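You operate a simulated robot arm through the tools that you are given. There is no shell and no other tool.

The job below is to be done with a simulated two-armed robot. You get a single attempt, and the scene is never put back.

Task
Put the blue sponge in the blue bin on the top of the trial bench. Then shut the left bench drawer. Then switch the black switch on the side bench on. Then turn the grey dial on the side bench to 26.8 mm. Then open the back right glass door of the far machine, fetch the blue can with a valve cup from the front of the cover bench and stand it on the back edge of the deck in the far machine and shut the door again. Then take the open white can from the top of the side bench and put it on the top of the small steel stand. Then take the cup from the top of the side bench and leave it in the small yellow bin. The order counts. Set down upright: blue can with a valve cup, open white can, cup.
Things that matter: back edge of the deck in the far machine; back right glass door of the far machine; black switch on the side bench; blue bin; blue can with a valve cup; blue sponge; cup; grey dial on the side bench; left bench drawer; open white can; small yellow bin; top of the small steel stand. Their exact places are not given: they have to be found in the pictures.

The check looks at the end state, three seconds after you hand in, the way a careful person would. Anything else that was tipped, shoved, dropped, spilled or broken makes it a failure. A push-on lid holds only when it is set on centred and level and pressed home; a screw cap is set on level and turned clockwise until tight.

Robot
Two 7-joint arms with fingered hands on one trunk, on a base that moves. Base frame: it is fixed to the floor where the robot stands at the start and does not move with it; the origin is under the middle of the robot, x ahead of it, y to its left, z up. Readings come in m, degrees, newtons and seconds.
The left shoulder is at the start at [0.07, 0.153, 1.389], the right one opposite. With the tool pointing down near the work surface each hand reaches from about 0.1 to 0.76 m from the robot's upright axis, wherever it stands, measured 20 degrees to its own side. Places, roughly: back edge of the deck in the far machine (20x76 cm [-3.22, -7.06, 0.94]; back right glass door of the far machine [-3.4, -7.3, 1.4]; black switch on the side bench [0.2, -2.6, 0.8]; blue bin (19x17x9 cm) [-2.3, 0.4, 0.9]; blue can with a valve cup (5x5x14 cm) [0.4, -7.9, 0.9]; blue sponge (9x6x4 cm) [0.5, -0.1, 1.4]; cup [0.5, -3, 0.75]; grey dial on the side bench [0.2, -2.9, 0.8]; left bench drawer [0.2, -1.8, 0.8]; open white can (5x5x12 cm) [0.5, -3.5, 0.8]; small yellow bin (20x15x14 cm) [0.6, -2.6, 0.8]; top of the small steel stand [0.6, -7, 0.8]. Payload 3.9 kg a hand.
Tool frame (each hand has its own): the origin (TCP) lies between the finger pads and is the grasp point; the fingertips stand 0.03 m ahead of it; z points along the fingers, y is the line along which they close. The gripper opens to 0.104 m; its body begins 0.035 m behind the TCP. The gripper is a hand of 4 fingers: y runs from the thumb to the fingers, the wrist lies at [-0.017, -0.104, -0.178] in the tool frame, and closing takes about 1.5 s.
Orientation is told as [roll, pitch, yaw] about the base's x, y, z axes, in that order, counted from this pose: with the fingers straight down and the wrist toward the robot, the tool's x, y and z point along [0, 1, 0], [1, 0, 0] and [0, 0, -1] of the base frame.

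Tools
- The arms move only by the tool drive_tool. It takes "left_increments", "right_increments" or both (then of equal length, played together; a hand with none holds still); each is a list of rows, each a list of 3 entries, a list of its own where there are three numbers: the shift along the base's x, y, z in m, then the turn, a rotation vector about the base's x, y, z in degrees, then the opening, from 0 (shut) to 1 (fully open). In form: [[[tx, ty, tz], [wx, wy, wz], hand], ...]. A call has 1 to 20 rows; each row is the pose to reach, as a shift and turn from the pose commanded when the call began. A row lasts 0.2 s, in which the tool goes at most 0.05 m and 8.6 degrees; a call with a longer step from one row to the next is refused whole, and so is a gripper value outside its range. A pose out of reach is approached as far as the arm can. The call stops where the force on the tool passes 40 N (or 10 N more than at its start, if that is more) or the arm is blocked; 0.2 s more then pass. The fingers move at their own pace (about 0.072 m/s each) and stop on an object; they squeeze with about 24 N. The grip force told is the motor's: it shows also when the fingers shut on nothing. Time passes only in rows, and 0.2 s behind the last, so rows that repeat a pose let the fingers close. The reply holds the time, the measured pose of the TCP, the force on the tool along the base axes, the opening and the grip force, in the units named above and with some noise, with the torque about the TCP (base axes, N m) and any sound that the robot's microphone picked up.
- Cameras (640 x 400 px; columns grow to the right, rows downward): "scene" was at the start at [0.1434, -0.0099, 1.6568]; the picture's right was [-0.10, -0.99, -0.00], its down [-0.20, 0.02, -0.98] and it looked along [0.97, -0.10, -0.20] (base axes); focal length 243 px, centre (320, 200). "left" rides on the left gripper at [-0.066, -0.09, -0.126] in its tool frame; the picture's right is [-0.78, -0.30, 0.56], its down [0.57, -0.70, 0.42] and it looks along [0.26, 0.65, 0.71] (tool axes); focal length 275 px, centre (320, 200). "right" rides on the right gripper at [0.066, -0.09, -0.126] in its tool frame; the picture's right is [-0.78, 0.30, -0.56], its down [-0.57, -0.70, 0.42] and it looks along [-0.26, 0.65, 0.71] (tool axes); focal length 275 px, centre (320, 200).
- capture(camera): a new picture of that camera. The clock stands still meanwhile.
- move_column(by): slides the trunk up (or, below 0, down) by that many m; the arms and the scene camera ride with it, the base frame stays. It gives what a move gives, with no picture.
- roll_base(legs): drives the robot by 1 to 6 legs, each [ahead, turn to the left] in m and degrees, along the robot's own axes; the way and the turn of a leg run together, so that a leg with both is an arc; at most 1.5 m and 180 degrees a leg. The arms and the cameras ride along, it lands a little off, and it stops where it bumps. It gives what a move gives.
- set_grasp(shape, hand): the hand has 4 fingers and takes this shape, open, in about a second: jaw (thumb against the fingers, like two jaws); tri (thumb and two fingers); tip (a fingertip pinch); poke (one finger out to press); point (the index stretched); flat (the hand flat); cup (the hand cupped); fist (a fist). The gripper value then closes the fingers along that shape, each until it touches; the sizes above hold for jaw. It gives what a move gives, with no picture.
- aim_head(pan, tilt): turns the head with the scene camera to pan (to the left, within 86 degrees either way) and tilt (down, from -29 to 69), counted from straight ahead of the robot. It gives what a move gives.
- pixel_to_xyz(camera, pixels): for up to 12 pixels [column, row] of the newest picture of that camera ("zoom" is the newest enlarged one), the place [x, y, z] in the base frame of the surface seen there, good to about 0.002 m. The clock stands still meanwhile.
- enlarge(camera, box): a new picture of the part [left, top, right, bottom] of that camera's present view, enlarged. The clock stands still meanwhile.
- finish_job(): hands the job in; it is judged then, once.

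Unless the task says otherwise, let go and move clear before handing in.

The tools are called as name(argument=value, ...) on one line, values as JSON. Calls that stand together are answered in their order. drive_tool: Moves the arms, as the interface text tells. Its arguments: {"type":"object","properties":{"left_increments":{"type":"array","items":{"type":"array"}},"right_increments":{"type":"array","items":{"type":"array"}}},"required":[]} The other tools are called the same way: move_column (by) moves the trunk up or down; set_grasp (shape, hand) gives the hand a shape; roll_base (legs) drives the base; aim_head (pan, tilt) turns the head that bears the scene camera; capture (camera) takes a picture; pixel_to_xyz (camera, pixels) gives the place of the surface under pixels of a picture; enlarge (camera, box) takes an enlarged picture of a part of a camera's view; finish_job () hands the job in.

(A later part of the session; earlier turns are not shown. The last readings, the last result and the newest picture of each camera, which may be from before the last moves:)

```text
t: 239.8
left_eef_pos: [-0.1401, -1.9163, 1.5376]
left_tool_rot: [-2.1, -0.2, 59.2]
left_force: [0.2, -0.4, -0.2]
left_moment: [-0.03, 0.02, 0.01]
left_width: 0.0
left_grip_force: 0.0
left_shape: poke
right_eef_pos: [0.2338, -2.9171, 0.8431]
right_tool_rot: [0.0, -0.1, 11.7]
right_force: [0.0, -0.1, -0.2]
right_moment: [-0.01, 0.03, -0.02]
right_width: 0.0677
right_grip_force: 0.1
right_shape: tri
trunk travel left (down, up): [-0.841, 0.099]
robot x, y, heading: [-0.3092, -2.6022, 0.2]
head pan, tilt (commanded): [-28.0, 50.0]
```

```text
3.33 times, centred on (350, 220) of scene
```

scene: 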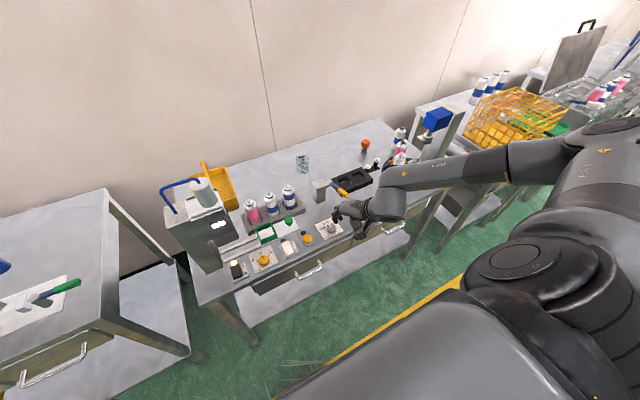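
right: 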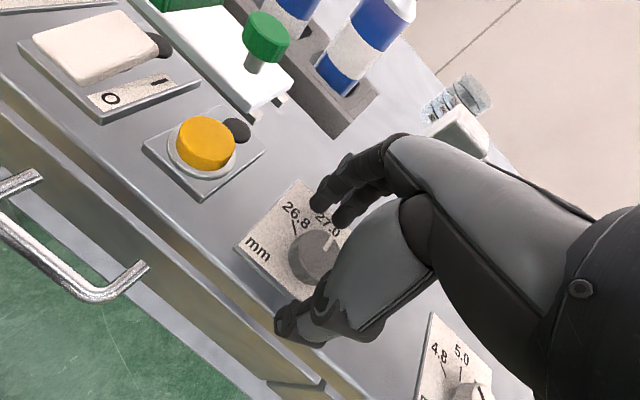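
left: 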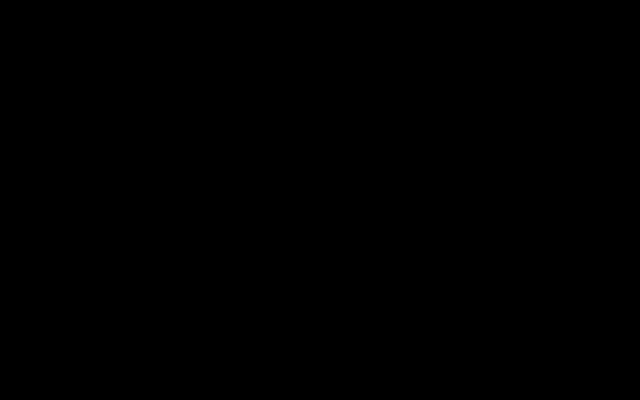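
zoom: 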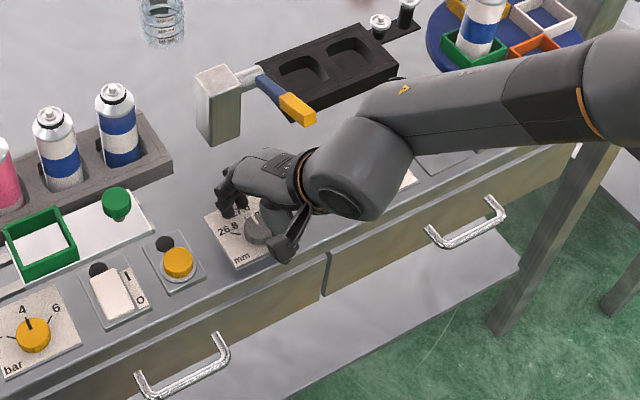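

The fingers straddle the knob. Since turning +50° from here would swing the hand toward the lever, I'll raise slightly and start from yaw −28 instead.

drive_tool(right_increments=[[[0, 0, 0.02], [0, 0, 0], 0.65], [[0, 0, 0.04], [0, 0, -8], 0.65], [[0, 0, 0.04], [0, 0, -16], 0.65], [[0, 0, 0.04], [0, 0, -24], 0.65], [[0, 0, 0.04], [0, 0, -32], 0.65], [[0, 0, 0.04], [0, 0, -40], 0.65], [[0, 0, 0.04], [0, 0, -40], 0.65]])

capture(camera="right")

```text
t: 241.4
left_eef_pos: [-0.1396, -1.9165, 1.5371]
left_tool_rot: [-2.0, -0.3, 59.2]
left_force: [0.1, -0.1, -0.6]
left_moment: [0.02, 0.0, 0.0]
left_width: 0.0
left_grip_force: 0.1
left_shape: poke
right_eef_pos: [0.2348, -2.9159, 0.8814]
right_tool_rot: [0.2, 0.1, -28.5]
right_force: [0.1, -0.2, 0.1]
right_moment: [0.0, 0.0, 0.0]
right_width: 0.0677
right_grip_force: 0.0
right_shape: tri
trunk travel left (down, up): [-0.841, 0.099]
robot x, y, heading: [-0.3081, -2.6032, -0.1]
head pan, tilt (commanded): [-28.0, 50.0]
```

```text
taken
```

right: 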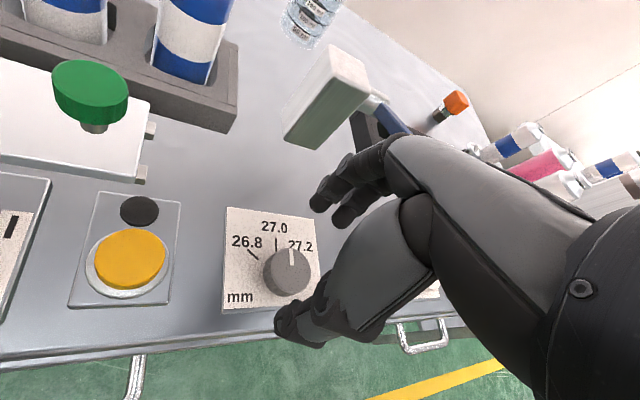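

Yaw −28.5 is reached cleanly, the knob lies between thumb and fingers. I'll lower 4 cm and close on it.

drive_tool(right_increments=[[[-0.001, -0.001, -0.02], [0, 0, 0], 0.65], [[-0.002, -0.001, -0.036], [0, 0, 0], 0.65], [[-0.002, -0.001, -0.04], [0, 0, 0], 0.65], [[-0.002, -0.001, -0.04], [0, 0, 0], 0.65], [[-0.002, -0.001, -0.04], [0, 0, 0], 0], [[-0.002, -0.001, -0.04], [0, 0, 0], 0], [[-0.002, -0.001, -0.04], [0, 0, 0], 0], [[-0.002, -0.001, -0.04], [0, 0, 0], 0], [[-0.002, -0.001, -0.04], [0, 0, 0], 0], [[-0.002, -0.001, -0.04], [0, 0, 0], 0], [[-0.002, -0.001, -0.04], [0, 0, 0], 0], [[-0.002, -0.001, -0.04], [0, 0, 0], 0]])

capture(camera="right")

```text
t: 244.0
left_eef_pos: [-0.1409, -1.9165, 1.5369]
left_tool_rot: [-2.0, -0.2, 59.3]
left_force: [0.2, 0.2, 0.0]
left_moment: [0.03, 0.0, 0.01]
left_width: 0.0
left_grip_force: 0.1
left_shape: poke
right_eef_pos: [0.2328, -2.9175, 0.8412]
right_tool_rot: [0.2, 0.0, -28.3]
right_force: [-0.7, 1.0, -2.3]
right_moment: [0.02, -0.03, -0.01]
right_width: 0.0261
right_grip_force: 24.2
right_shape: tri
trunk travel left (down, up): [-0.841, 0.099]
robot x, y, heading: [-0.314, -2.6033, -0.2]
head pan, tilt (commanded): [-28.0, 50.0]
```

```text
taken
```

right: 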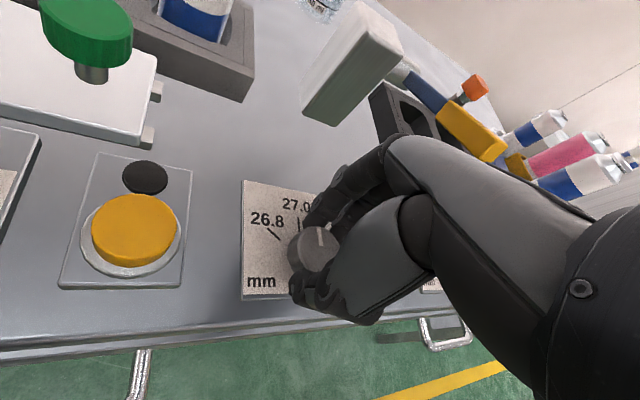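

The knob is held (24 N). I'll turn it +50° about its axis and look.

drive_tool(right_increments=[[[0, 0, 0], [0, 0, 5], 0], [[0, 0, 0], [0, 0, 10], 0], [[0, 0, 0], [0, 0, 15], 0], [[0, 0, 0], [0, 0, 20], 0], [[0, 0, 0], [0, 0, 25], 0], [[0, 0, 0], [0, 0, 30], 0], [[0, 0, 0], [0, 0, 35], 0], [[0, 0, 0], [0, 0, 40], 0], [[0, 0, 0], [0, 0, 45], 0], [[0, 0, 0], [0, 0, 50], 0], [[0, 0, 0], [0, 0, 50], 0]])

capture(camera="right")

enlarge(camera="right", box=[220, 170, 380, 340])

```text
t: 246.4
left_eef_pos: [-0.1405, -1.917, 1.5386]
left_tool_rot: [-2.0, -0.3, 59.1]
left_force: [-0.1, -0.2, -0.4]
left_moment: [-0.02, -0.06, 0.02]
left_width: 0.0001
left_grip_force: 0.2
left_shape: poke
right_eef_pos: [0.2333, -2.9188, 0.8416]
right_tool_rot: [0.1, 0.0, 21.7]
right_force: [0.3, -2.9, 0.6]
right_moment: [-0.05, -0.04, -0.15]
right_width: 0.0259
right_grip_force: 24.2
right_shape: tri
trunk travel left (down, up): [-0.841, 0.099]
robot x, y, heading: [-0.3095, -2.6037, -0.3]
head pan, tilt (commanded): [-28.0, 50.0]
```

```text
taken
```

right: 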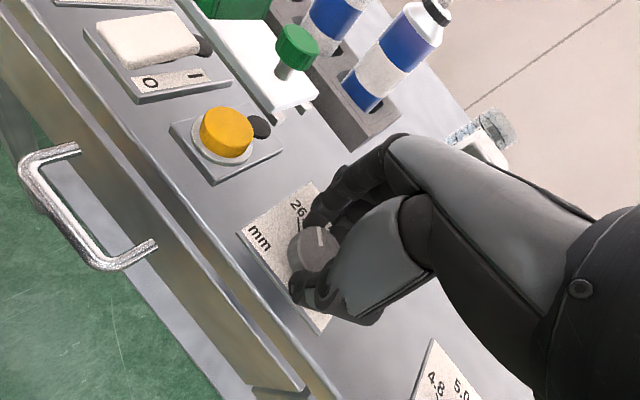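

```text
2.35 times, centred on (300, 255) of right
```

zoom: 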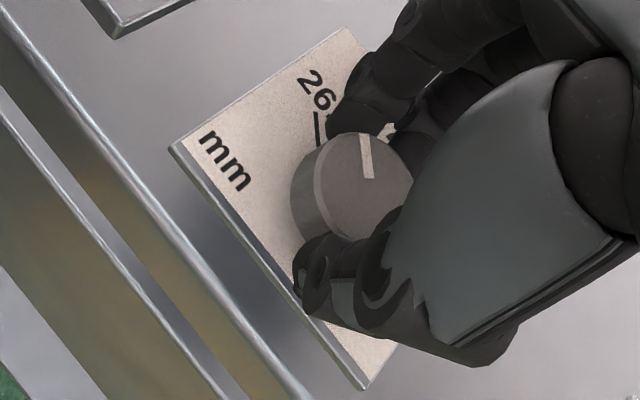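

The pointer now looks parallel to the 26.8 tick ((318,113)–(322,143) vs (362,135)–(368,178)). I'll release, lift straight up, and check the setting.

drive_tool(right_increments=[[[0, 0, 0], [0, 0, 0], 0.65], [[0, 0, 0], [0, 0, 0], 0.65], [[0, 0, 0], [0, 0, 0], 0.65], [[0, 0, 0], [0, 0, 0], 0.65], [[0, 0, 0.02], [0, 0, 0], 0.65], [[0, 0, 0.05], [0, 0, 0], 0.65], [[-0.02, 0, 0.08], [0, 0, 0], 0.65], [[-0.04, 0, 0.11], [0, 0, 0], 0.65], [[-0.06, 0, 0.13], [0, 0, 0], 0.65]])

capture(camera="right")

enlarge(camera="right", box=[230, 170, 370, 290])

```text
t: 248.4
left_eef_pos: [-0.1416, -1.9158, 1.5374]
left_tool_rot: [-2.0, -0.3, 59.2]
left_force: [-0.1, -0.6, 0.7]
left_moment: [-0.01, -0.01, 0.0]
left_width: 0.0
left_grip_force: 0.1
left_shape: poke
right_eef_pos: [0.1718, -2.9182, 0.9732]
right_tool_rot: [0.0, 0.0, 21.6]
right_force: [-0.2, 0.4, 0.3]
right_moment: [-0.04, 0.01, 0.0]
right_width: 0.0672
right_grip_force: 0.1
right_shape: tri
trunk travel left (down, up): [-0.841, 0.099]
robot x, y, heading: [-0.3076, -2.6047, -0.5]
head pan, tilt (commanded): [-28.0, 50.0]
```

```text
taken
```

right: 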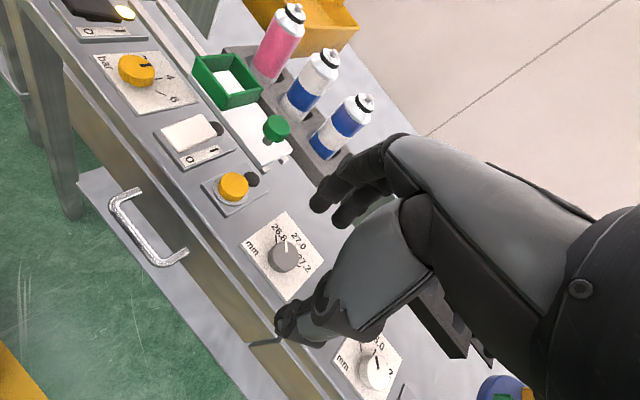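

```text
3.33 times, centred on (300, 230) of right
```

zoom: 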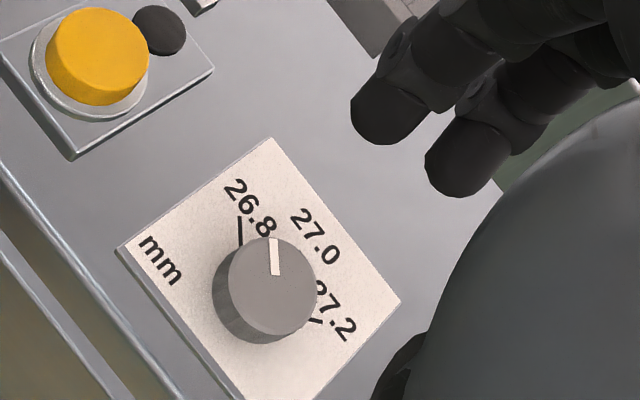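

I'll measure the pointer and tick in space to check the angle.

pixel_to_xyz(camera="zoom", pixels=[[273, 240], [276, 273], [239, 218], [242, 246], [240, 232], [313, 296], [326, 325], [230, 290], [305, 270], [255, 250], [280, 325], [274, 256]])

enlarge(camera="right", box=[255, 215, 325, 285])

```text
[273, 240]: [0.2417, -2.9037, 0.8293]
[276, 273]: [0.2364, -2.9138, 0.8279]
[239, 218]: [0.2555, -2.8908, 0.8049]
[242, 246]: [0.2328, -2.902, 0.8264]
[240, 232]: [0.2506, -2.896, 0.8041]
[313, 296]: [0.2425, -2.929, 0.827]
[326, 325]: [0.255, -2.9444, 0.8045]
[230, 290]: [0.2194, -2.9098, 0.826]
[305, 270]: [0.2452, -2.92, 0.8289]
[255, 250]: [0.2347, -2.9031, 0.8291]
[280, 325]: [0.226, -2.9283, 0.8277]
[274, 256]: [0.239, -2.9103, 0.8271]
```

```text
5.71 times, centred on (290, 250) of right
```

zoom: 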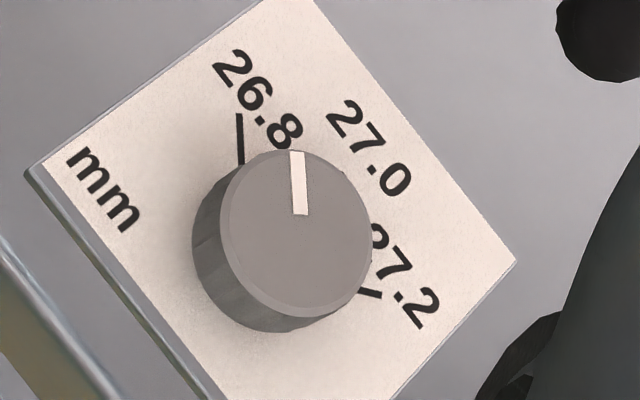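

Pointer and 26.8 tick agree within about 1–2°. Now I'll raise the hand, back off the bench and look toward the far machine.

drive_tool(right_increments=[[[-0.02, 0, 0.04], [0, 0, 0], 0.65], [[-0.04, 0, 0.08], [0, 0, 0], 0.65], [[-0.06, 0, 0.12], [0, 0, 0], 0.65], [[-0.06, 0, 0.14], [0, 0, 0], 0.65]])

roll_base(legs=[[-0.6, 0], [0, -75]])

set_grasp(hand="right", shape="jaw")

aim_head(pan=-10, tilt=10)

capture(camera="scene")

```text
t: 249.4
left_eef_pos: [-0.1398, -1.9165, 1.5362]
left_tool_rot: [-1.9, -0.2, 59.3]
left_force: [0.0, 1.2, -0.3]
left_moment: [-0.02, -0.01, 0.0]
left_width: 0.0
left_grip_force: 0.1
left_shape: poke
right_eef_pos: [0.111, -2.9103, 1.0877]
right_tool_rot: [-0.2, 0.1, 21.5]
right_force: [-0.5, -0.1, -0.4]
right_moment: [-0.04, -0.01, 0.03]
right_width: 0.0673
right_grip_force: 0.0
right_shape: tri
right hand out of reach, approached as far as the arm can: row 3, 4
trunk travel left (down, up): [-0.841, 0.099]
robot x, y, heading: [-0.312, -2.6037, -0.1]
head pan, tilt (commanded): [-28.0, 50.0]
```

```text
t: 255.9
left_eef_pos: [-0.2011, -2.5624, 1.5373]
left_tool_rot: [-1.9, -0.3, -13.6]
left_force: [0.6, -0.3, 0.1]
left_moment: [-0.02, 0.04, 0.06]
left_width: 0.0
left_grip_force: 0.2
left_shape: poke
right_eef_pos: [-1.0782, -3.0939, 1.0886]
right_tool_rot: [-0.2, 0.0, -51.5]
right_force: [0.2, 0.1, 0.3]
right_moment: [0.01, 0.01, 0.0]
right_width: 0.0673
right_grip_force: 0.1
right_shape: tri
trunk travel left (down, up): [-0.841, 0.099]
robot x, y, heading: [-0.9051, -2.5999, -73.1]
head pan, tilt (commanded): [-28.0, 50.0]
```

```text
t: 256.8
left_eef_pos: [-0.2013, -2.5623, 1.5375]
left_tool_rot: [-2.1, -0.3, -13.7]
left_force: [0.8, 0.3, 1.0]
left_moment: [-0.01, -0.02, 0.0]
left_width: 0.0
left_grip_force: 0.0
left_shape: poke
right_eef_pos: [-1.0795, -3.0938, 1.0884]
right_tool_rot: [-0.1, 0.0, -51.5]
right_force: [0.4, -0.1, 0.1]
right_moment: [-0.02, 0.01, -0.02]
right_width: 0.1043
right_grip_force: 0.0
right_shape: jaw
trunk travel left (down, up): [-0.841, 0.099]
robot x, y, heading: [-0.9083, -2.6, -73.0]
head pan, tilt (commanded): [-28.0, 50.0]
```

```text
t: 257.9
left_eef_pos: [-0.2014, -2.5614, 1.5383]
left_tool_rot: [-2.1, -0.3, -13.7]
left_force: [-1.0, 0.9, 0.5]
left_moment: [0.01, -0.01, 0.03]
left_width: 0.0003
left_grip_force: 0.2
left_shape: poke
right_eef_pos: [-1.0792, -3.0938, 1.0878]
right_tool_rot: [-0.1, 0.0, -51.5]
right_force: [0.5, 0.3, -0.2]
right_moment: [0.01, 0.02, 0.0]
right_width: 0.1039
right_grip_force: 0.1
right_shape: jaw
trunk travel left (down, up): [-0.841, 0.099]
robot x, y, heading: [-0.9078, -2.5988, -73.3]
head pan, tilt (commanded): [-10.0, 10.0]
```

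```text
taken
```

scene: 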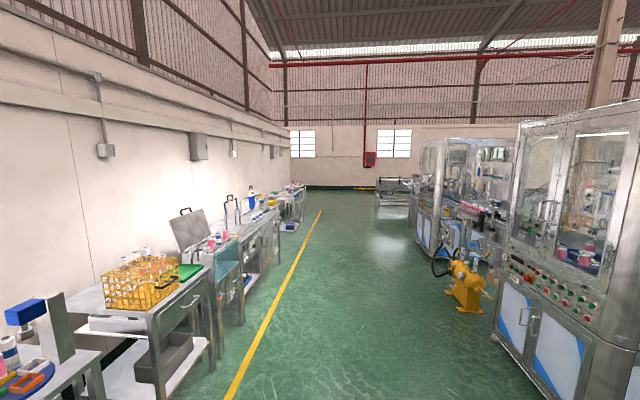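

The far machine is the second one on the right, at (465,180). I'll measure the aisle edges before driving down it.

pixel_to_xyz(camera="scene", pixels=[[500, 300], [497, 335], [560, 280], [465, 300], [470, 270], [415, 215], [440, 190], [462, 200], [480, 215], [215, 330], [270, 230], [300, 195]])

enlarge(camera="scene", box=[370, 110, 530, 320])

```text
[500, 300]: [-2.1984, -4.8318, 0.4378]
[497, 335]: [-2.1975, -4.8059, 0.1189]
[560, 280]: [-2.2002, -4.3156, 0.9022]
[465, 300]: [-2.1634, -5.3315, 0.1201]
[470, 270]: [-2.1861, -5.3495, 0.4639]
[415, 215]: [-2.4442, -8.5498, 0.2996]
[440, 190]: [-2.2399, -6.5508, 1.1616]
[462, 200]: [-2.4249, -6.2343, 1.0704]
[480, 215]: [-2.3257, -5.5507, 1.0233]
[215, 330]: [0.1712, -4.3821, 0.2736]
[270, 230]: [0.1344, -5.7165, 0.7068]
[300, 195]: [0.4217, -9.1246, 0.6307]
```

```text
1.90 times, centred on (450, 215) of scene
```

zoom: 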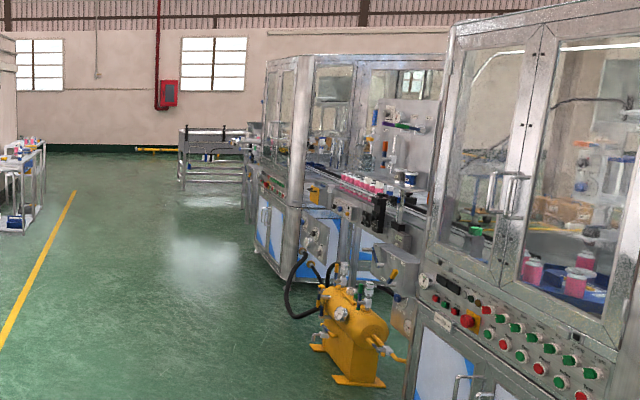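

The aisle is free between x≈−2.15 and 0.1. I'll turn down it and drive about 3 m, then look around the far machine.

roll_base(legs=[[0, -17], [1.5, 0], [1.5, 0]])

aim_head(pan=-60, tilt=10)

capture(camera="scene")

aim_head(pan=20, tilt=15)

capture(camera="scene")

```text
t: 258.9
left_eef_pos: [-0.196, -2.6202, 1.5346]
left_tool_rot: [-2.1, -0.4, -18.5]
left_force: [-0.2, -0.5, -0.5]
left_moment: [0.02, 0.02, -0.01]
left_width: 0.0
left_grip_force: 0.0
left_shape: poke
right_eef_pos: [-1.1144, -3.0782, 1.0923]
right_tool_rot: [-0.3, -0.4, -56.2]
right_force: [0.8, -0.3, 1.2]
right_moment: [0.06, 0.08, -0.02]
right_width: 0.104
right_grip_force: 0.2
right_shape: jaw
trunk travel left (down, up): [-0.841, 0.099]
robot x, y, heading: [-0.9084, -2.5973, -77.2]
head pan, tilt (commanded): [-10.0, 10.0]
stopped in leg 1: the robot was blocked; the commanded pose is now the measured one
```

```text
t: 260.0
left_eef_pos: [-0.2002, -2.6223, 1.5366]
left_tool_rot: [-2.2, -0.3, -18.5]
left_force: [0.4, -0.6, -0.3]
left_moment: [-0.05, 0.01, -0.03]
left_width: 0.0
left_grip_force: 0.1
left_shape: poke
right_eef_pos: [-1.1172, -3.0797, 1.0915]
right_tool_rot: [-0.2, -0.6, -56.1]
right_force: [0.1, 0.0, 0.5]
right_moment: [0.02, 0.03, 0.01]
right_width: 0.1044
right_grip_force: 0.0
right_shape: jaw
trunk travel left (down, up): [-0.841, 0.099]
robot x, y, heading: [-0.9078, -2.6003, -77.5]
head pan, tilt (commanded): [-60.0, 10.0]
```

```text
taken
```

scene: 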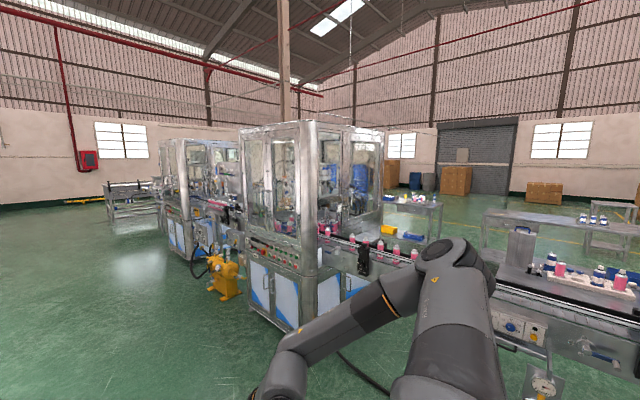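

```text
t: 261.6
left_eef_pos: [-0.1997, -2.6232, 1.537]
left_tool_rot: [-1.9, -0.3, -18.5]
left_force: [0.6, -0.1, 0.4]
left_moment: [-0.01, -0.02, -0.01]
left_width: 0.0
left_grip_force: 0.1
left_shape: poke
right_eef_pos: [-1.1169, -3.0807, 1.0919]
right_tool_rot: [-0.2, -0.6, -56.3]
right_force: [0.8, -0.5, 0.5]
right_moment: [0.04, -0.01, 0.0]
right_width: 0.1042
right_grip_force: 0.1
right_shape: jaw
trunk travel left (down, up): [-0.841, 0.099]
robot x, y, heading: [-0.9087, -2.5994, -77.3]
head pan, tilt (commanded): [20.0, 15.0]
```

```text
taken
```

scene: 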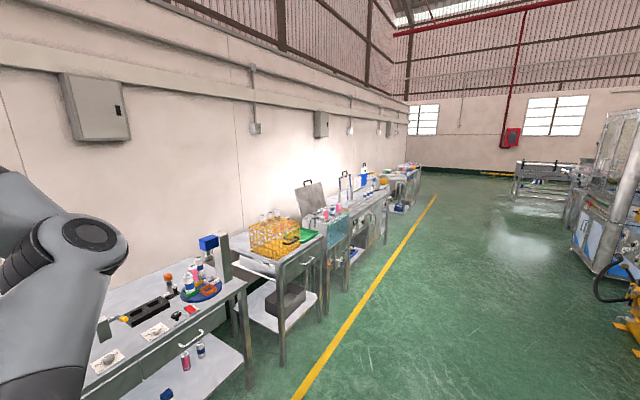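

The turn stopped at −77° although nothing is visibly near. I'll try the remaining turn again on its own.

roll_base(legs=[[0, -13]])

```text
t: 262.6
left_eef_pos: [-0.2055, -2.71, 1.5353]
left_tool_rot: [-2.2, -0.1, -25.8]
left_force: [0.2, 0.6, -0.3]
left_moment: [-0.01, 0.0, -0.01]
left_width: 0.0
left_grip_force: 0.0
left_shape: poke
right_eef_pos: [-1.1718, -3.0501, 1.0938]
right_tool_rot: [-0.4, -0.8, -63.4]
right_force: [0.6, -1.0, 0.7]
right_moment: [0.04, 0.05, 0.0]
right_width: 0.1041
right_grip_force: 0.0
right_shape: jaw
trunk travel left (down, up): [-0.841, 0.099]
robot x, y, heading: [-0.9057, -2.6029, -84.2]
head pan, tilt (commanded): [20.0, 15.0]
stopped in leg 1: the robot was blocked; the commanded pose is now the measured one
```

It moved 7° and stopped again; the right arm is probably straining at the edge of its reach. I'll ease that hand forward and down, then turn.

drive_tool(right_increments=[[[0.0, -0.03, -0.02], [0, 0, 0], 1], [[0.0, -0.06, -0.05], [0, 0, 0], 1], [[0.0, -0.09, -0.08], [0, 0, 0], 1], [[0.0, -0.12, -0.1], [0, 0, 0], 1]])

roll_base(legs=[[0, -6], [1.5, 0]])

```text
t: 263.6
left_eef_pos: [-0.2039, -2.7157, 1.534]
left_tool_rot: [-2.0, 0.0, -25.9]
left_force: [-0.1, -0.8, 0.7]
left_moment: [0.03, 0.01, 0.01]
left_width: 0.0
left_grip_force: 0.1
left_shape: poke
right_eef_pos: [-1.173, -3.1747, 0.9924]
right_tool_rot: [-0.5, -0.8, -63.4]
right_force: [-0.6, -0.5, 0.2]
right_moment: [-0.01, 0.01, 0.0]
right_width: 0.1041
right_grip_force: 0.1
right_shape: jaw
right hand out of reach, approached as far as the arm can: row 3
trunk travel left (down, up): [-0.841, 0.099]
robot x, y, heading: [-0.9053, -2.6007, -84.1]
head pan, tilt (commanded): [20.0, 15.0]
```

```text
t: 271.4
left_eef_pos: [-0.2451, -4.2548, 1.5373]
left_tool_rot: [-2.2, -0.3, -32.8]
left_force: [-0.1, 0.0, -0.4]
left_moment: [0.03, -0.01, -0.04]
left_width: 0.0
left_grip_force: 0.2
left_shape: poke
right_eef_pos: [-1.26, -4.594, 0.9929]
right_tool_rot: [-0.4, -1.0, -70.4]
right_force: [-0.3, 0.2, 0.0]
right_moment: [-0.01, -0.02, -0.01]
right_width: 0.1038
right_grip_force: 0.0
right_shape: jaw
trunk travel left (down, up): [-0.841, 0.099]
robot x, y, heading: [-0.9223, -4.0618, -91.3]
head pan, tilt (commanded): [20.0, 15.0]
```

Driving works again. I'll continue down the aisle and look toward the far machine and the benches there.

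roll_base(legs=[[0, 1], [1.5, 0], [1.0, 0]])

aim_head(pan=-70, tilt=12)

capture(camera="scene")

aim_head(pan=0, tilt=15)

capture(camera="scene")

```text
t: 283.9
left_eef_pos: [-0.1356, -6.7025, 1.5367]
left_tool_rot: [-2.1, -0.3, -28.0]
left_force: [-0.6, -0.5, -0.2]
left_moment: [-0.01, 0.0, 0.0]
left_width: 0.0
left_grip_force: 0.0
left_shape: poke
right_eef_pos: [-1.1172, -7.1263, 0.9943]
right_tool_rot: [-0.4, -0.9, -65.6]
right_force: [-0.2, 0.7, 0.6]
right_moment: [-0.01, -0.02, 0.01]
right_width: 0.1039
right_grip_force: 0.1
right_shape: jaw
trunk travel left (down, up): [-0.841, 0.099]
robot x, y, heading: [-0.8346, -6.5701, -86.6]
head pan, tilt (commanded): [20.0, 15.0]
```

```text
t: 285.6
left_eef_pos: [-0.1355, -6.7029, 1.5367]
left_tool_rot: [-2.2, -0.3, -28.0]
left_force: [0.4, 0.1, -0.7]
left_moment: [0.03, 0.0, 0.01]
left_width: 0.0
left_grip_force: 0.0
left_shape: poke
right_eef_pos: [-1.1186, -7.1276, 0.9925]
right_tool_rot: [-0.4, -0.9, -65.7]
right_force: [-0.2, -1.0, 0.3]
right_moment: [-0.01, -0.02, -0.02]
right_width: 0.104
right_grip_force: 0.0
right_shape: jaw
trunk travel left (down, up): [-0.841, 0.099]
robot x, y, heading: [-0.8309, -6.5671, -86.3]
head pan, tilt (commanded): [-70.0, 12.0]
```

```text
taken
```

scene: 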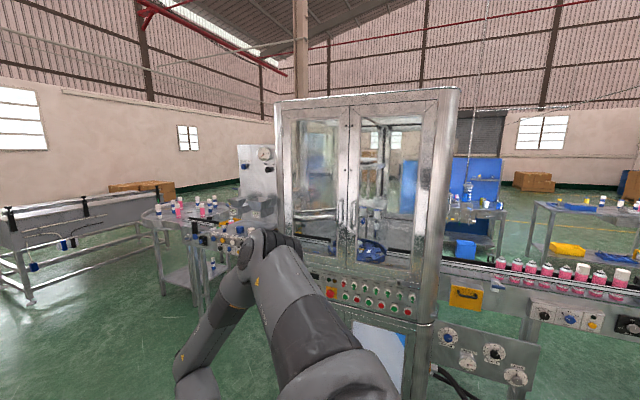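

```text
t: 287.0
left_eef_pos: [-0.1359, -6.7038, 1.5355]
left_tool_rot: [-2.1, -0.4, -28.0]
left_force: [0.3, -0.2, 0.0]
left_moment: [0.02, 0.0, -0.04]
left_width: 0.0
left_grip_force: 0.0
left_shape: poke
right_eef_pos: [-1.1179, -7.1276, 0.9919]
right_tool_rot: [-0.3, -0.9, -65.6]
right_force: [-0.4, -0.5, 0.9]
right_moment: [0.0, 0.03, 0.01]
right_width: 0.1039
right_grip_force: 0.0
right_shape: jaw
trunk travel left (down, up): [-0.841, 0.099]
robot x, y, heading: [-0.8271, -6.5706, -86.4]
head pan, tilt (commanded): [0.0, 15.0]
```

```text
taken
```

scene: 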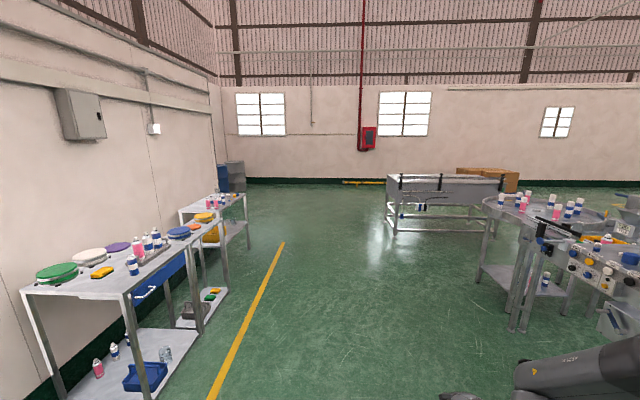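

The far machine has front doors facing the aisle; the back ones are on its other side. I'll measure the round table and the guard rail beyond it to find the way around.

pixel_to_xyz(camera="scene", pixels=[[525, 330], [480, 285], [488, 205], [548, 280], [395, 232], [390, 190], [480, 225], [505, 200], [580, 215], [600, 205], [640, 230], [560, 230]])

aim_head(pan=-35, tilt=20)

capture(camera="scene")

```text
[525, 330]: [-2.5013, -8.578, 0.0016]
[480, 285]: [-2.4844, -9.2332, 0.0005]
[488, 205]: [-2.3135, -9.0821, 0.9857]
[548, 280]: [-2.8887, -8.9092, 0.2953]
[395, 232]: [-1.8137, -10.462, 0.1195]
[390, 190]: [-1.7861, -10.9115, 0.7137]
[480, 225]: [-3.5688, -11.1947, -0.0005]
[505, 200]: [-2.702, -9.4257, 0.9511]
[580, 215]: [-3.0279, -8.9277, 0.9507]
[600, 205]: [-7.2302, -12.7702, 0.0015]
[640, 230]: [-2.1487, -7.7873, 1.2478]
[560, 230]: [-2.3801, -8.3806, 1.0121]
```

```text
t: 288.0
left_eef_pos: [-0.1364, -6.705, 1.5367]
left_tool_rot: [-2.1, -0.2, -28.0]
left_force: [0.6, 0.7, 0.7]
left_moment: [-0.03, 0.01, -0.01]
left_width: 0.0
left_grip_force: 0.0
left_shape: poke
right_eef_pos: [-1.1174, -7.1268, 0.9915]
right_tool_rot: [-0.3, -0.9, -65.6]
right_force: [0.5, -0.6, -0.4]
right_moment: [-0.01, -0.05, 0.0]
right_width: 0.104
right_grip_force: 0.1
right_shape: jaw
trunk travel left (down, up): [-0.841, 0.099]
robot x, y, heading: [-0.8261, -6.5695, -86.2]
head pan, tilt (commanded): [-35.0, 20.0]
```

```text
taken
```

scene: 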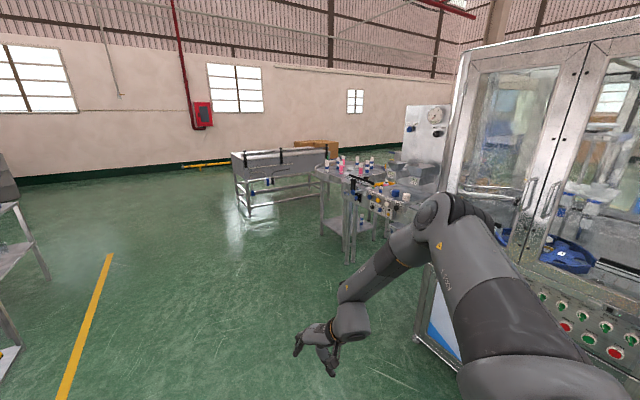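

There's a passage about 0.9 m wide between the round table (to y≈−9.45) and the guard rail (from y≈−10.4). I'll drive nearer and measure it better.

roll_base(legs=[[0, -6], [1.5, 0]])

aim_head(pan=-40, tilt=25)

capture(camera="scene")

```text
t: 296.1
left_eef_pos: [-0.2381, -8.3166, 1.5379]
left_tool_rot: [-2.1, -0.3, -35.3]
left_force: [-0.5, 0.8, 0.7]
left_moment: [0.0, -0.03, -0.03]
left_width: 0.0
left_grip_force: 0.1
left_shape: poke
right_eef_pos: [-1.2674, -8.6121, 0.9927]
right_tool_rot: [-0.3, -1.0, -72.9]
right_force: [-0.1, 0.9, -0.2]
right_moment: [0.02, -0.02, 0.01]
right_width: 0.104
right_grip_force: 0.0
right_shape: jaw
trunk travel left (down, up): [-0.841, 0.099]
robot x, y, heading: [-0.9117, -8.0942, -93.6]
head pan, tilt (commanded): [-35.0, 20.0]
```

```text
t: 296.8
left_eef_pos: [-0.2384, -8.3182, 1.5374]
left_tool_rot: [-2.0, -0.3, -35.4]
left_force: [0.7, 0.3, -0.1]
left_moment: [0.0, 0.03, 0.01]
left_width: 0.0002
left_grip_force: 0.0
left_shape: poke
right_eef_pos: [-1.2677, -8.6121, 0.9926]
right_tool_rot: [-0.3, -0.8, -72.8]
right_force: [-0.6, 0.3, 0.2]
right_moment: [-0.01, -0.02, -0.03]
right_width: 0.1038
right_grip_force: 0.0
right_shape: jaw
trunk travel left (down, up): [-0.841, 0.099]
robot x, y, heading: [-0.9123, -8.0914, -93.7]
head pan, tilt (commanded): [-40.0, 25.0]
```

```text
taken
```

scene: 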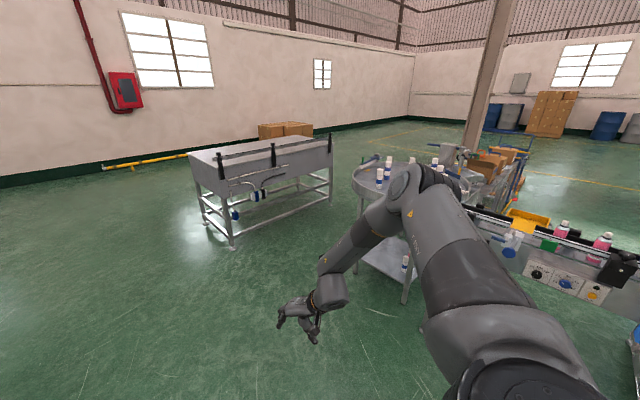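

pixel_to_xyz(camera="scene", pixels=[[232, 247], [325, 200], [200, 165], [235, 215], [332, 140], [355, 185], [353, 165], [405, 300], [360, 272], [370, 150], [300, 250], [330, 240]])

```text
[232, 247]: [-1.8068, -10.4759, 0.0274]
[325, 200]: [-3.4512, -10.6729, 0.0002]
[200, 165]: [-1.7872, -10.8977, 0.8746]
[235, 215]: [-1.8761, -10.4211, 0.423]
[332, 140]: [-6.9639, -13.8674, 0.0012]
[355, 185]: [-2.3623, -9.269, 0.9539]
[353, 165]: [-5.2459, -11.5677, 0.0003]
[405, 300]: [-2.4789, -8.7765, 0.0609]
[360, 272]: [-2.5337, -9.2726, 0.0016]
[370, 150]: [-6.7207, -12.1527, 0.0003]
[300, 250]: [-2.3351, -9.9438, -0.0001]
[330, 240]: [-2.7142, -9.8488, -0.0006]
```

The passage runs from y≈−9.45 to −10.42. I'll tuck the right hand in a little, raise the trunk, and drive through along y≈−9.95.

drive_tool(right_increments=[[[0.03, 0, 0], [0, 0, 0], 1], [[0.06, 0, 0], [0, 0, 0], 1], [[0.09, 0, 0], [0, 0, 0], 1], [[0.12, 0, 0.0], [0, 0, 0], 1]])

move_column(by=0.09)

roll_base(legs=[[0, -5.3], [0.94, 0], [0.94, 0], [0, -81]])

aim_head(pan=0, tilt=20)

capture(camera="scene")

```text
t: 297.8
left_eef_pos: [-0.2377, -8.318, 1.536]
left_tool_rot: [-2.1, -0.2, -35.2]
left_force: [0.2, -0.2, -0.2]
left_moment: [0.02, 0.03, 0.0]
left_width: 0.0002
left_grip_force: 0.1
left_shape: poke
right_eef_pos: [-1.146, -8.6121, 0.9909]
right_tool_rot: [-0.4, -0.7, -72.9]
right_force: [0.4, 0.8, -0.3]
right_moment: [-0.03, -0.01, 0.02]
right_width: 0.104
right_grip_force: 0.0
right_shape: jaw
trunk travel left (down, up): [-0.841, 0.099]
robot x, y, heading: [-0.9078, -8.0947, -93.7]
head pan, tilt (commanded): [-40.0, 25.0]
```

```text
t: 299.0
left_eef_pos: [-0.2388, -8.3179, 1.6276]
left_tool_rot: [-2.1, -0.4, -35.3]
left_force: [0.3, 0.6, -0.6]
left_moment: [-0.02, -0.01, 0.01]
left_width: 0.0
left_grip_force: 0.1
left_shape: poke
right_eef_pos: [-1.1456, -8.6115, 1.0812]
right_tool_rot: [-0.4, -0.8, -72.9]
right_force: [0.4, 0.3, -0.8]
right_moment: [0.03, -0.05, 0.02]
right_width: 0.1041
right_grip_force: 0.1
right_shape: jaw
trunk travel left (down, up): [-0.931, 0.009]
robot x, y, heading: [-0.9114, -8.0899, -93.7]
head pan, tilt (commanded): [-40.0, 25.0]
```

```text
t: 312.6
left_eef_pos: [-1.4122, -10.6378, 1.6267]
left_tool_rot: [-2.0, -0.2, -123.5]
left_force: [0.1, 0.3, 0.7]
left_moment: [-0.02, 0.03, -0.01]
left_width: 0.0
left_grip_force: 0.1
left_shape: poke
right_eef_pos: [-1.7329, -9.74, 1.0821]
right_tool_rot: [-0.4, -0.9, -161.1]
right_force: [0.1, -0.1, 0.3]
right_moment: [-0.05, -0.01, 0.03]
right_width: 0.1039
right_grip_force: 0.0
right_shape: jaw
trunk travel left (down, up): [-0.931, 0.009]
robot x, y, heading: [-1.2084, -9.9589, 178.1]
head pan, tilt (commanded): [-40.0, 25.0]
```

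```text
t: 313.6
left_eef_pos: [-1.4121, -10.6387, 1.6266]
left_tool_rot: [-2.2, -0.3, -123.5]
left_force: [-0.6, 0.0, -0.2]
left_moment: [0.02, 0.0, -0.01]
left_width: 0.0001
left_grip_force: 0.0
left_shape: poke
right_eef_pos: [-1.7327, -9.7399, 1.0817]
right_tool_rot: [-0.3, -0.9, -161.0]
right_force: [-0.5, -0.1, 0.0]
right_moment: [0.0, -0.01, 0.0]
right_width: 0.1036
right_grip_force: 0.1
right_shape: jaw
trunk travel left (down, up): [-0.931, 0.009]
robot x, y, heading: [-1.2086, -9.9582, 177.9]
head pan, tilt (commanded): [0.0, 20.0]
```

```text
taken
```

scene: 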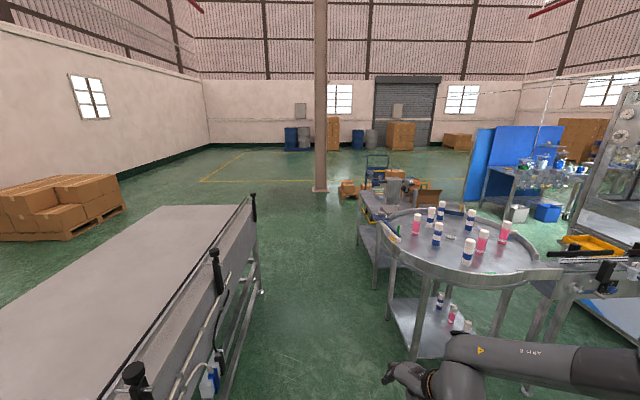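

The passage ahead is clear between the guard at left and the round table at right, but another table stands beyond the round one at (385,200). I'll measure those.

pixel_to_xyz(camera="scene", pixels=[[362, 265], [360, 190], [415, 205], [390, 225], [345, 195], [320, 190], [388, 320], [383, 240], [260, 290], [220, 360], [500, 180], [520, 205]])

enlarge(camera="scene", box=[320, 100, 640, 300])

```text
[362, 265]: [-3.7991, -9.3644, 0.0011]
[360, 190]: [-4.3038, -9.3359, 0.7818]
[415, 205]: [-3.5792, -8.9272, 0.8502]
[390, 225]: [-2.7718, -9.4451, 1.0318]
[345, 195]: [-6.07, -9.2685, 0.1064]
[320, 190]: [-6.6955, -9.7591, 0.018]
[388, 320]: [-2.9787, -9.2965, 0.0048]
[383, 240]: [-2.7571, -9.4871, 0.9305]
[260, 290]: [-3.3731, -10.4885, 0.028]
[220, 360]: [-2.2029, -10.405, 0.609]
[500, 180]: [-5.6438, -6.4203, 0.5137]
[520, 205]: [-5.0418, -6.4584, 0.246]
```

```text
2.00 times, centred on (480, 200) of scene
```

zoom: 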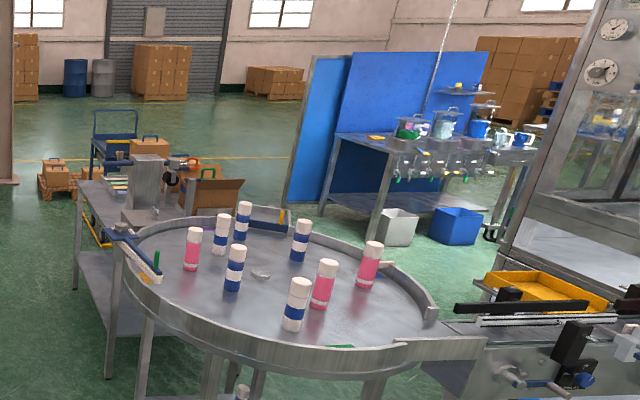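

Path looks fine: along y≈−9.96 to x≈−4.9, then north behind the machine. I'll drive it.

roll_base(legs=[[0, 2.3], [1.5, 0], [1.0, 0]])

capture(camera="scene")

```text
t: 326.4
left_eef_pos: [-3.9024, -10.6822, 1.6272]
left_tool_rot: [-2.2, -0.3, -120.2]
left_force: [0.2, 0.4, -0.3]
left_moment: [-0.03, 0.01, -0.02]
left_width: 0.0
left_grip_force: 0.1
left_shape: poke
right_eef_pos: [-4.2753, -9.8027, 1.0809]
right_tool_rot: [-0.4, -0.9, -157.7]
right_force: [0.4, -0.3, 0.1]
right_moment: [-0.01, -0.03, -0.02]
right_width: 0.1041
right_grip_force: 0.0
right_shape: jaw
trunk travel left (down, up): [-0.931, 0.009]
robot x, y, heading: [-3.7367, -9.9934, -178.4]
head pan, tilt (commanded): [0.0, 20.0]
```

```text
taken
```

scene: 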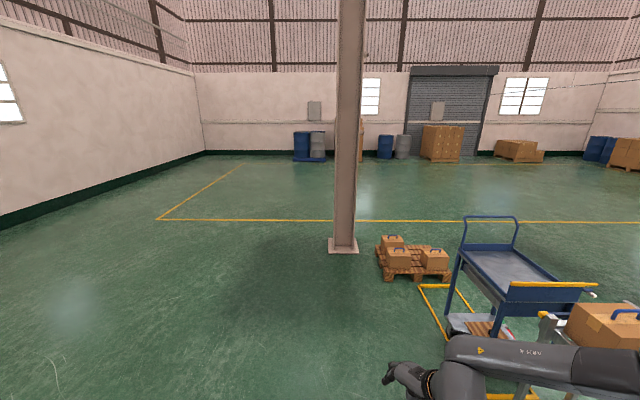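

A blue trolley stands to the right at (510,280). I'll look right to see the free way behind the machine.

pixel_to_xyz(camera="scene", pixels=[[450, 335], [460, 250], [515, 215], [505, 300], [580, 290], [490, 365], [400, 275], [345, 250], [540, 350], [420, 290]])

aim_head(pan=-60, tilt=20)

capture(camera="scene")

```text
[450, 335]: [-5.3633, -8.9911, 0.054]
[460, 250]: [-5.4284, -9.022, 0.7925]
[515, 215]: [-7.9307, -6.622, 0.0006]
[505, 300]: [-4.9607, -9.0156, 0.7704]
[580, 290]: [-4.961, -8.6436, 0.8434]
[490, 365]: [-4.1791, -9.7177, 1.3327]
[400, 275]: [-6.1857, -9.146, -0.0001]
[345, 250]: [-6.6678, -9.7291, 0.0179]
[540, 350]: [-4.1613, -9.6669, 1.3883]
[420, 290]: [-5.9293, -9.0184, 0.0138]
```

```text
t: 327.7
left_eef_pos: [-3.9025, -10.6818, 1.6267]
left_tool_rot: [-2.1, -0.2, -120.2]
left_force: [0.1, 0.9, -0.3]
left_moment: [0.01, 0.0, -0.02]
left_width: 0.0005
left_grip_force: 0.1
left_shape: poke
right_eef_pos: [-4.2748, -9.8034, 1.0812]
right_tool_rot: [-0.3, -0.8, -157.8]
right_force: [0.4, -0.3, 0.0]
right_moment: [0.02, 0.01, -0.02]
right_width: 0.1038
right_grip_force: 0.0
right_shape: jaw
trunk travel left (down, up): [-0.931, 0.009]
robot x, y, heading: [-3.7412, -9.9929, -178.9]
head pan, tilt (commanded): [-60.0, 20.0]
```

```text
taken
```

scene: 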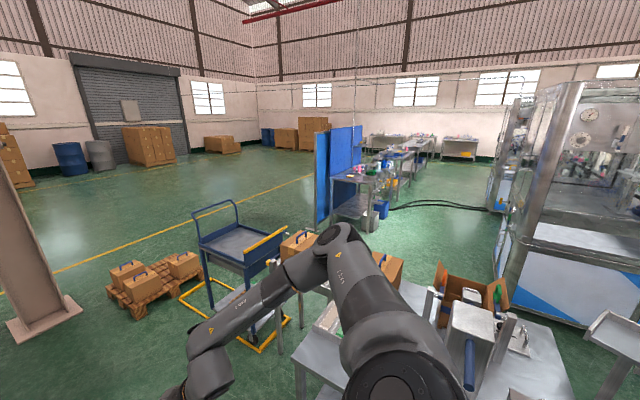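

Behind the machine there is free floor around (430,245); a trolley and pallet stand in between. I'll measure the gaps.

pixel_to_xyz(camera="scene", pixels=[[205, 250], [240, 268], [280, 250], [262, 350], [180, 300], [285, 318], [300, 360], [330, 215], [345, 220], [430, 245], [500, 240], [385, 240]])

enlarge(camera="scene", box=[160, 120, 560, 380])

```text
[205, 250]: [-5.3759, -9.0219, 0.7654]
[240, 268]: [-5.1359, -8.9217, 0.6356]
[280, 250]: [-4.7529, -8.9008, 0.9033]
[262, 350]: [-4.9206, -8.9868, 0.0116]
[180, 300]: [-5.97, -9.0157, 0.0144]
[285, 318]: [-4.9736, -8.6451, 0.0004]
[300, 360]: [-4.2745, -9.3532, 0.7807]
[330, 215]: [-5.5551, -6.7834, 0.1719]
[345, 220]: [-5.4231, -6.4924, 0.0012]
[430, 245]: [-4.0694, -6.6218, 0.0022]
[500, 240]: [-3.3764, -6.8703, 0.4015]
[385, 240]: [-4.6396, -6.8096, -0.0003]
```

```text
1.54 times, centred on (360, 250) of scene
```

zoom: 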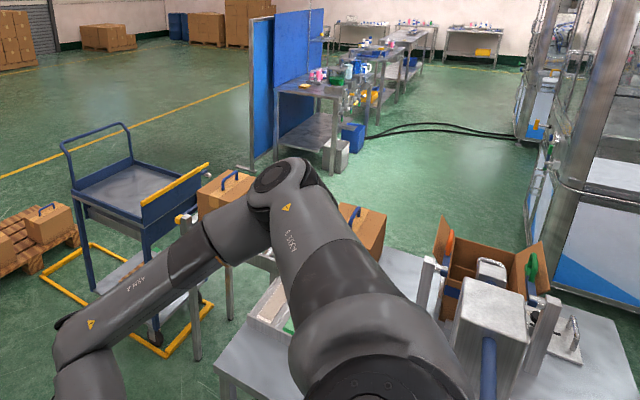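

The trolley, table and pallet block the direct way, so I'll go around the pillar: west along y≈−10.5, north at x≈−7.4, then east along y≈−7.75 behind the machine.

roll_base(legs=[[0, 8.4], [1.3, 0], [1.3, 0], [1.1, 0], [0, -99.5]])

aim_head(pan=-30, tilt=15)

capture(camera="scene")

```text
t: 350.4
left_eef_pos: [-8.1087, -10.4319, 1.6271]
left_tool_rot: [-2.0, -0.2, 150.2]
left_force: [0.4, 0.3, -0.5]
left_moment: [0.01, 0.0, -0.02]
left_width: 0.0002
left_grip_force: 0.0
left_shape: poke
right_eef_pos: [-7.2319, -10.0536, 1.0813]
right_tool_rot: [-0.4, -1.0, 112.6]
right_force: [-0.6, 0.7, 0.7]
right_moment: [-0.03, -0.01, -0.02]
right_width: 0.1042
right_grip_force: 0.0
right_shape: jaw
trunk travel left (down, up): [-0.931, 0.009]
robot x, y, heading: [-7.4188, -10.5943, 91.7]
head pan, tilt (commanded): [-60.0, 20.0]
```

```text
t: 351.4
left_eef_pos: [-8.1075, -10.4326, 1.6273]
left_tool_rot: [-2.1, -0.3, 150.3]
left_force: [0.3, 0.3, -0.5]
left_moment: [0.0, 0.01, 0.0]
left_width: 0.0
left_grip_force: 0.1
left_shape: poke
right_eef_pos: [-7.2321, -10.0538, 1.0827]
right_tool_rot: [-0.3, -0.8, 112.6]
right_force: [0.9, 1.1, -0.2]
right_moment: [0.01, -0.01, 0.02]
right_width: 0.1038
right_grip_force: 0.1
right_shape: jaw
trunk travel left (down, up): [-0.931, 0.009]
robot x, y, heading: [-7.418, -10.5912, 91.5]
head pan, tilt (commanded): [-30.0, 15.0]
```

```text
taken
```

scene: 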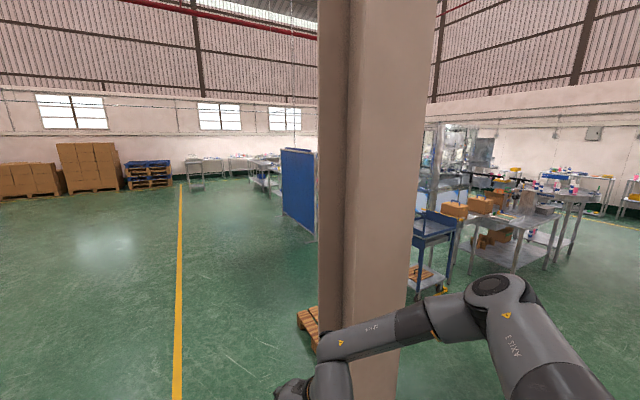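

The pillar is close to my right elbow. I'll sidestep to the left first, then drive north.

roll_base(legs=[[0, 40], [0.4, 0], [0, -41], [1.5, 0], [1.1, 0], [0, -90]])

aim_head(pan=0, tilt=15)

capture(camera="scene")

```text
t: 373.5
left_eef_pos: [-7.5186, -7.0293, 1.6263]
left_tool_rot: [-2.1, -0.3, 59.7]
left_force: [-0.2, 0.1, -0.2]
left_moment: [0.01, 0.02, -0.01]
left_width: 0.0002
left_grip_force: 0.0
left_shape: poke
right_eef_pos: [-7.1474, -7.9068, 1.0799]
right_tool_rot: [-0.5, -0.8, 22.2]
right_force: [0.4, 0.4, -0.5]
right_moment: [-0.03, 0.01, 0.0]
right_width: 0.104
right_grip_force: 0.0
right_shape: jaw
trunk travel left (down, up): [-0.931, 0.009]
robot x, y, heading: [-7.6884, -7.719, 1.5]
head pan, tilt (commanded): [-30.0, 15.0]
```

```text
t: 374.5
left_eef_pos: [-7.5205, -7.03, 1.6274]
left_tool_rot: [-2.0, -0.3, 59.7]
left_force: [0.1, 0.0, 0.3]
left_moment: [0.01, -0.02, 0.01]
left_width: 0.0
left_grip_force: 0.1
left_shape: poke
right_eef_pos: [-7.1485, -7.908, 1.0805]
right_tool_rot: [-0.3, -0.9, 22.2]
right_force: [-0.2, -1.4, -0.1]
right_moment: [0.0, 0.03, 0.0]
right_width: 0.1039
right_grip_force: 0.0
right_shape: jaw
trunk travel left (down, up): [-0.931, 0.009]
robot x, y, heading: [-7.6818, -7.7189, 1.5]
head pan, tilt (commanded): [0.0, 15.0]
```

```text
taken
```

scene: 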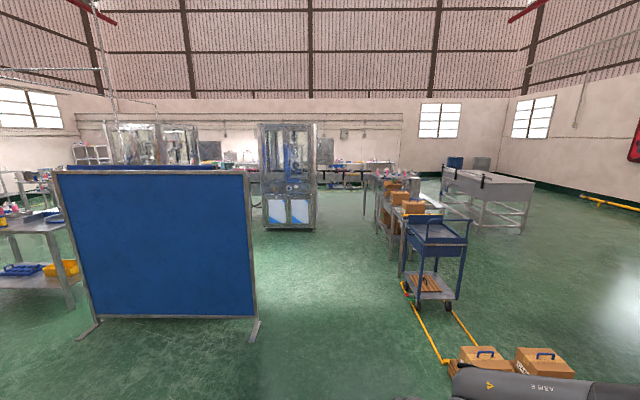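

I now face the back of the far machine at (288,175), with the blue board at left and the trolley at right. I'll measure the corridor and enlarge the machine's back.

pixel_to_xyz(camera="scene", pixels=[[252, 335], [248, 180], [405, 300], [400, 270], [408, 235], [455, 365], [270, 225], [312, 225], [265, 150], [310, 150], [365, 210], [330, 300]])

enlarge(camera="scene", box=[220, 100, 380, 240])

```text
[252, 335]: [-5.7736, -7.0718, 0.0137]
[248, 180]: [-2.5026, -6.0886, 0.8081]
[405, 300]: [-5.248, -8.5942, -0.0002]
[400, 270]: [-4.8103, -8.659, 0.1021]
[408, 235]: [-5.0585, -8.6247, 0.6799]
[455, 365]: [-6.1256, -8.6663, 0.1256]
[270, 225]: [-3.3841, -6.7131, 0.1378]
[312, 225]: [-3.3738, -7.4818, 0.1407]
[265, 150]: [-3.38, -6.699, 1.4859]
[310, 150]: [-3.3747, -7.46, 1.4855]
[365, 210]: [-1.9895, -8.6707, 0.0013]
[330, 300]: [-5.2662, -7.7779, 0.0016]
```

```text
2.86 times, centred on (300, 170) of scene
```

zoom: 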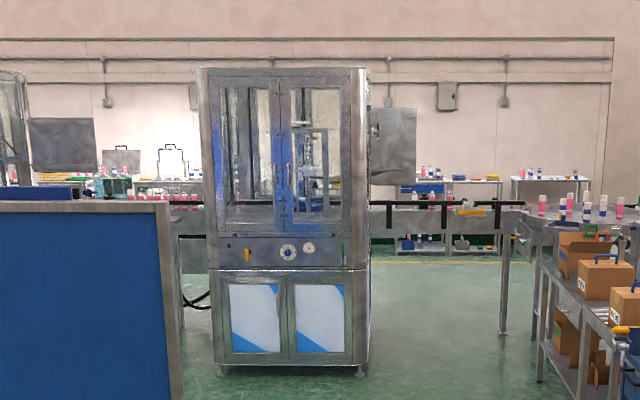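

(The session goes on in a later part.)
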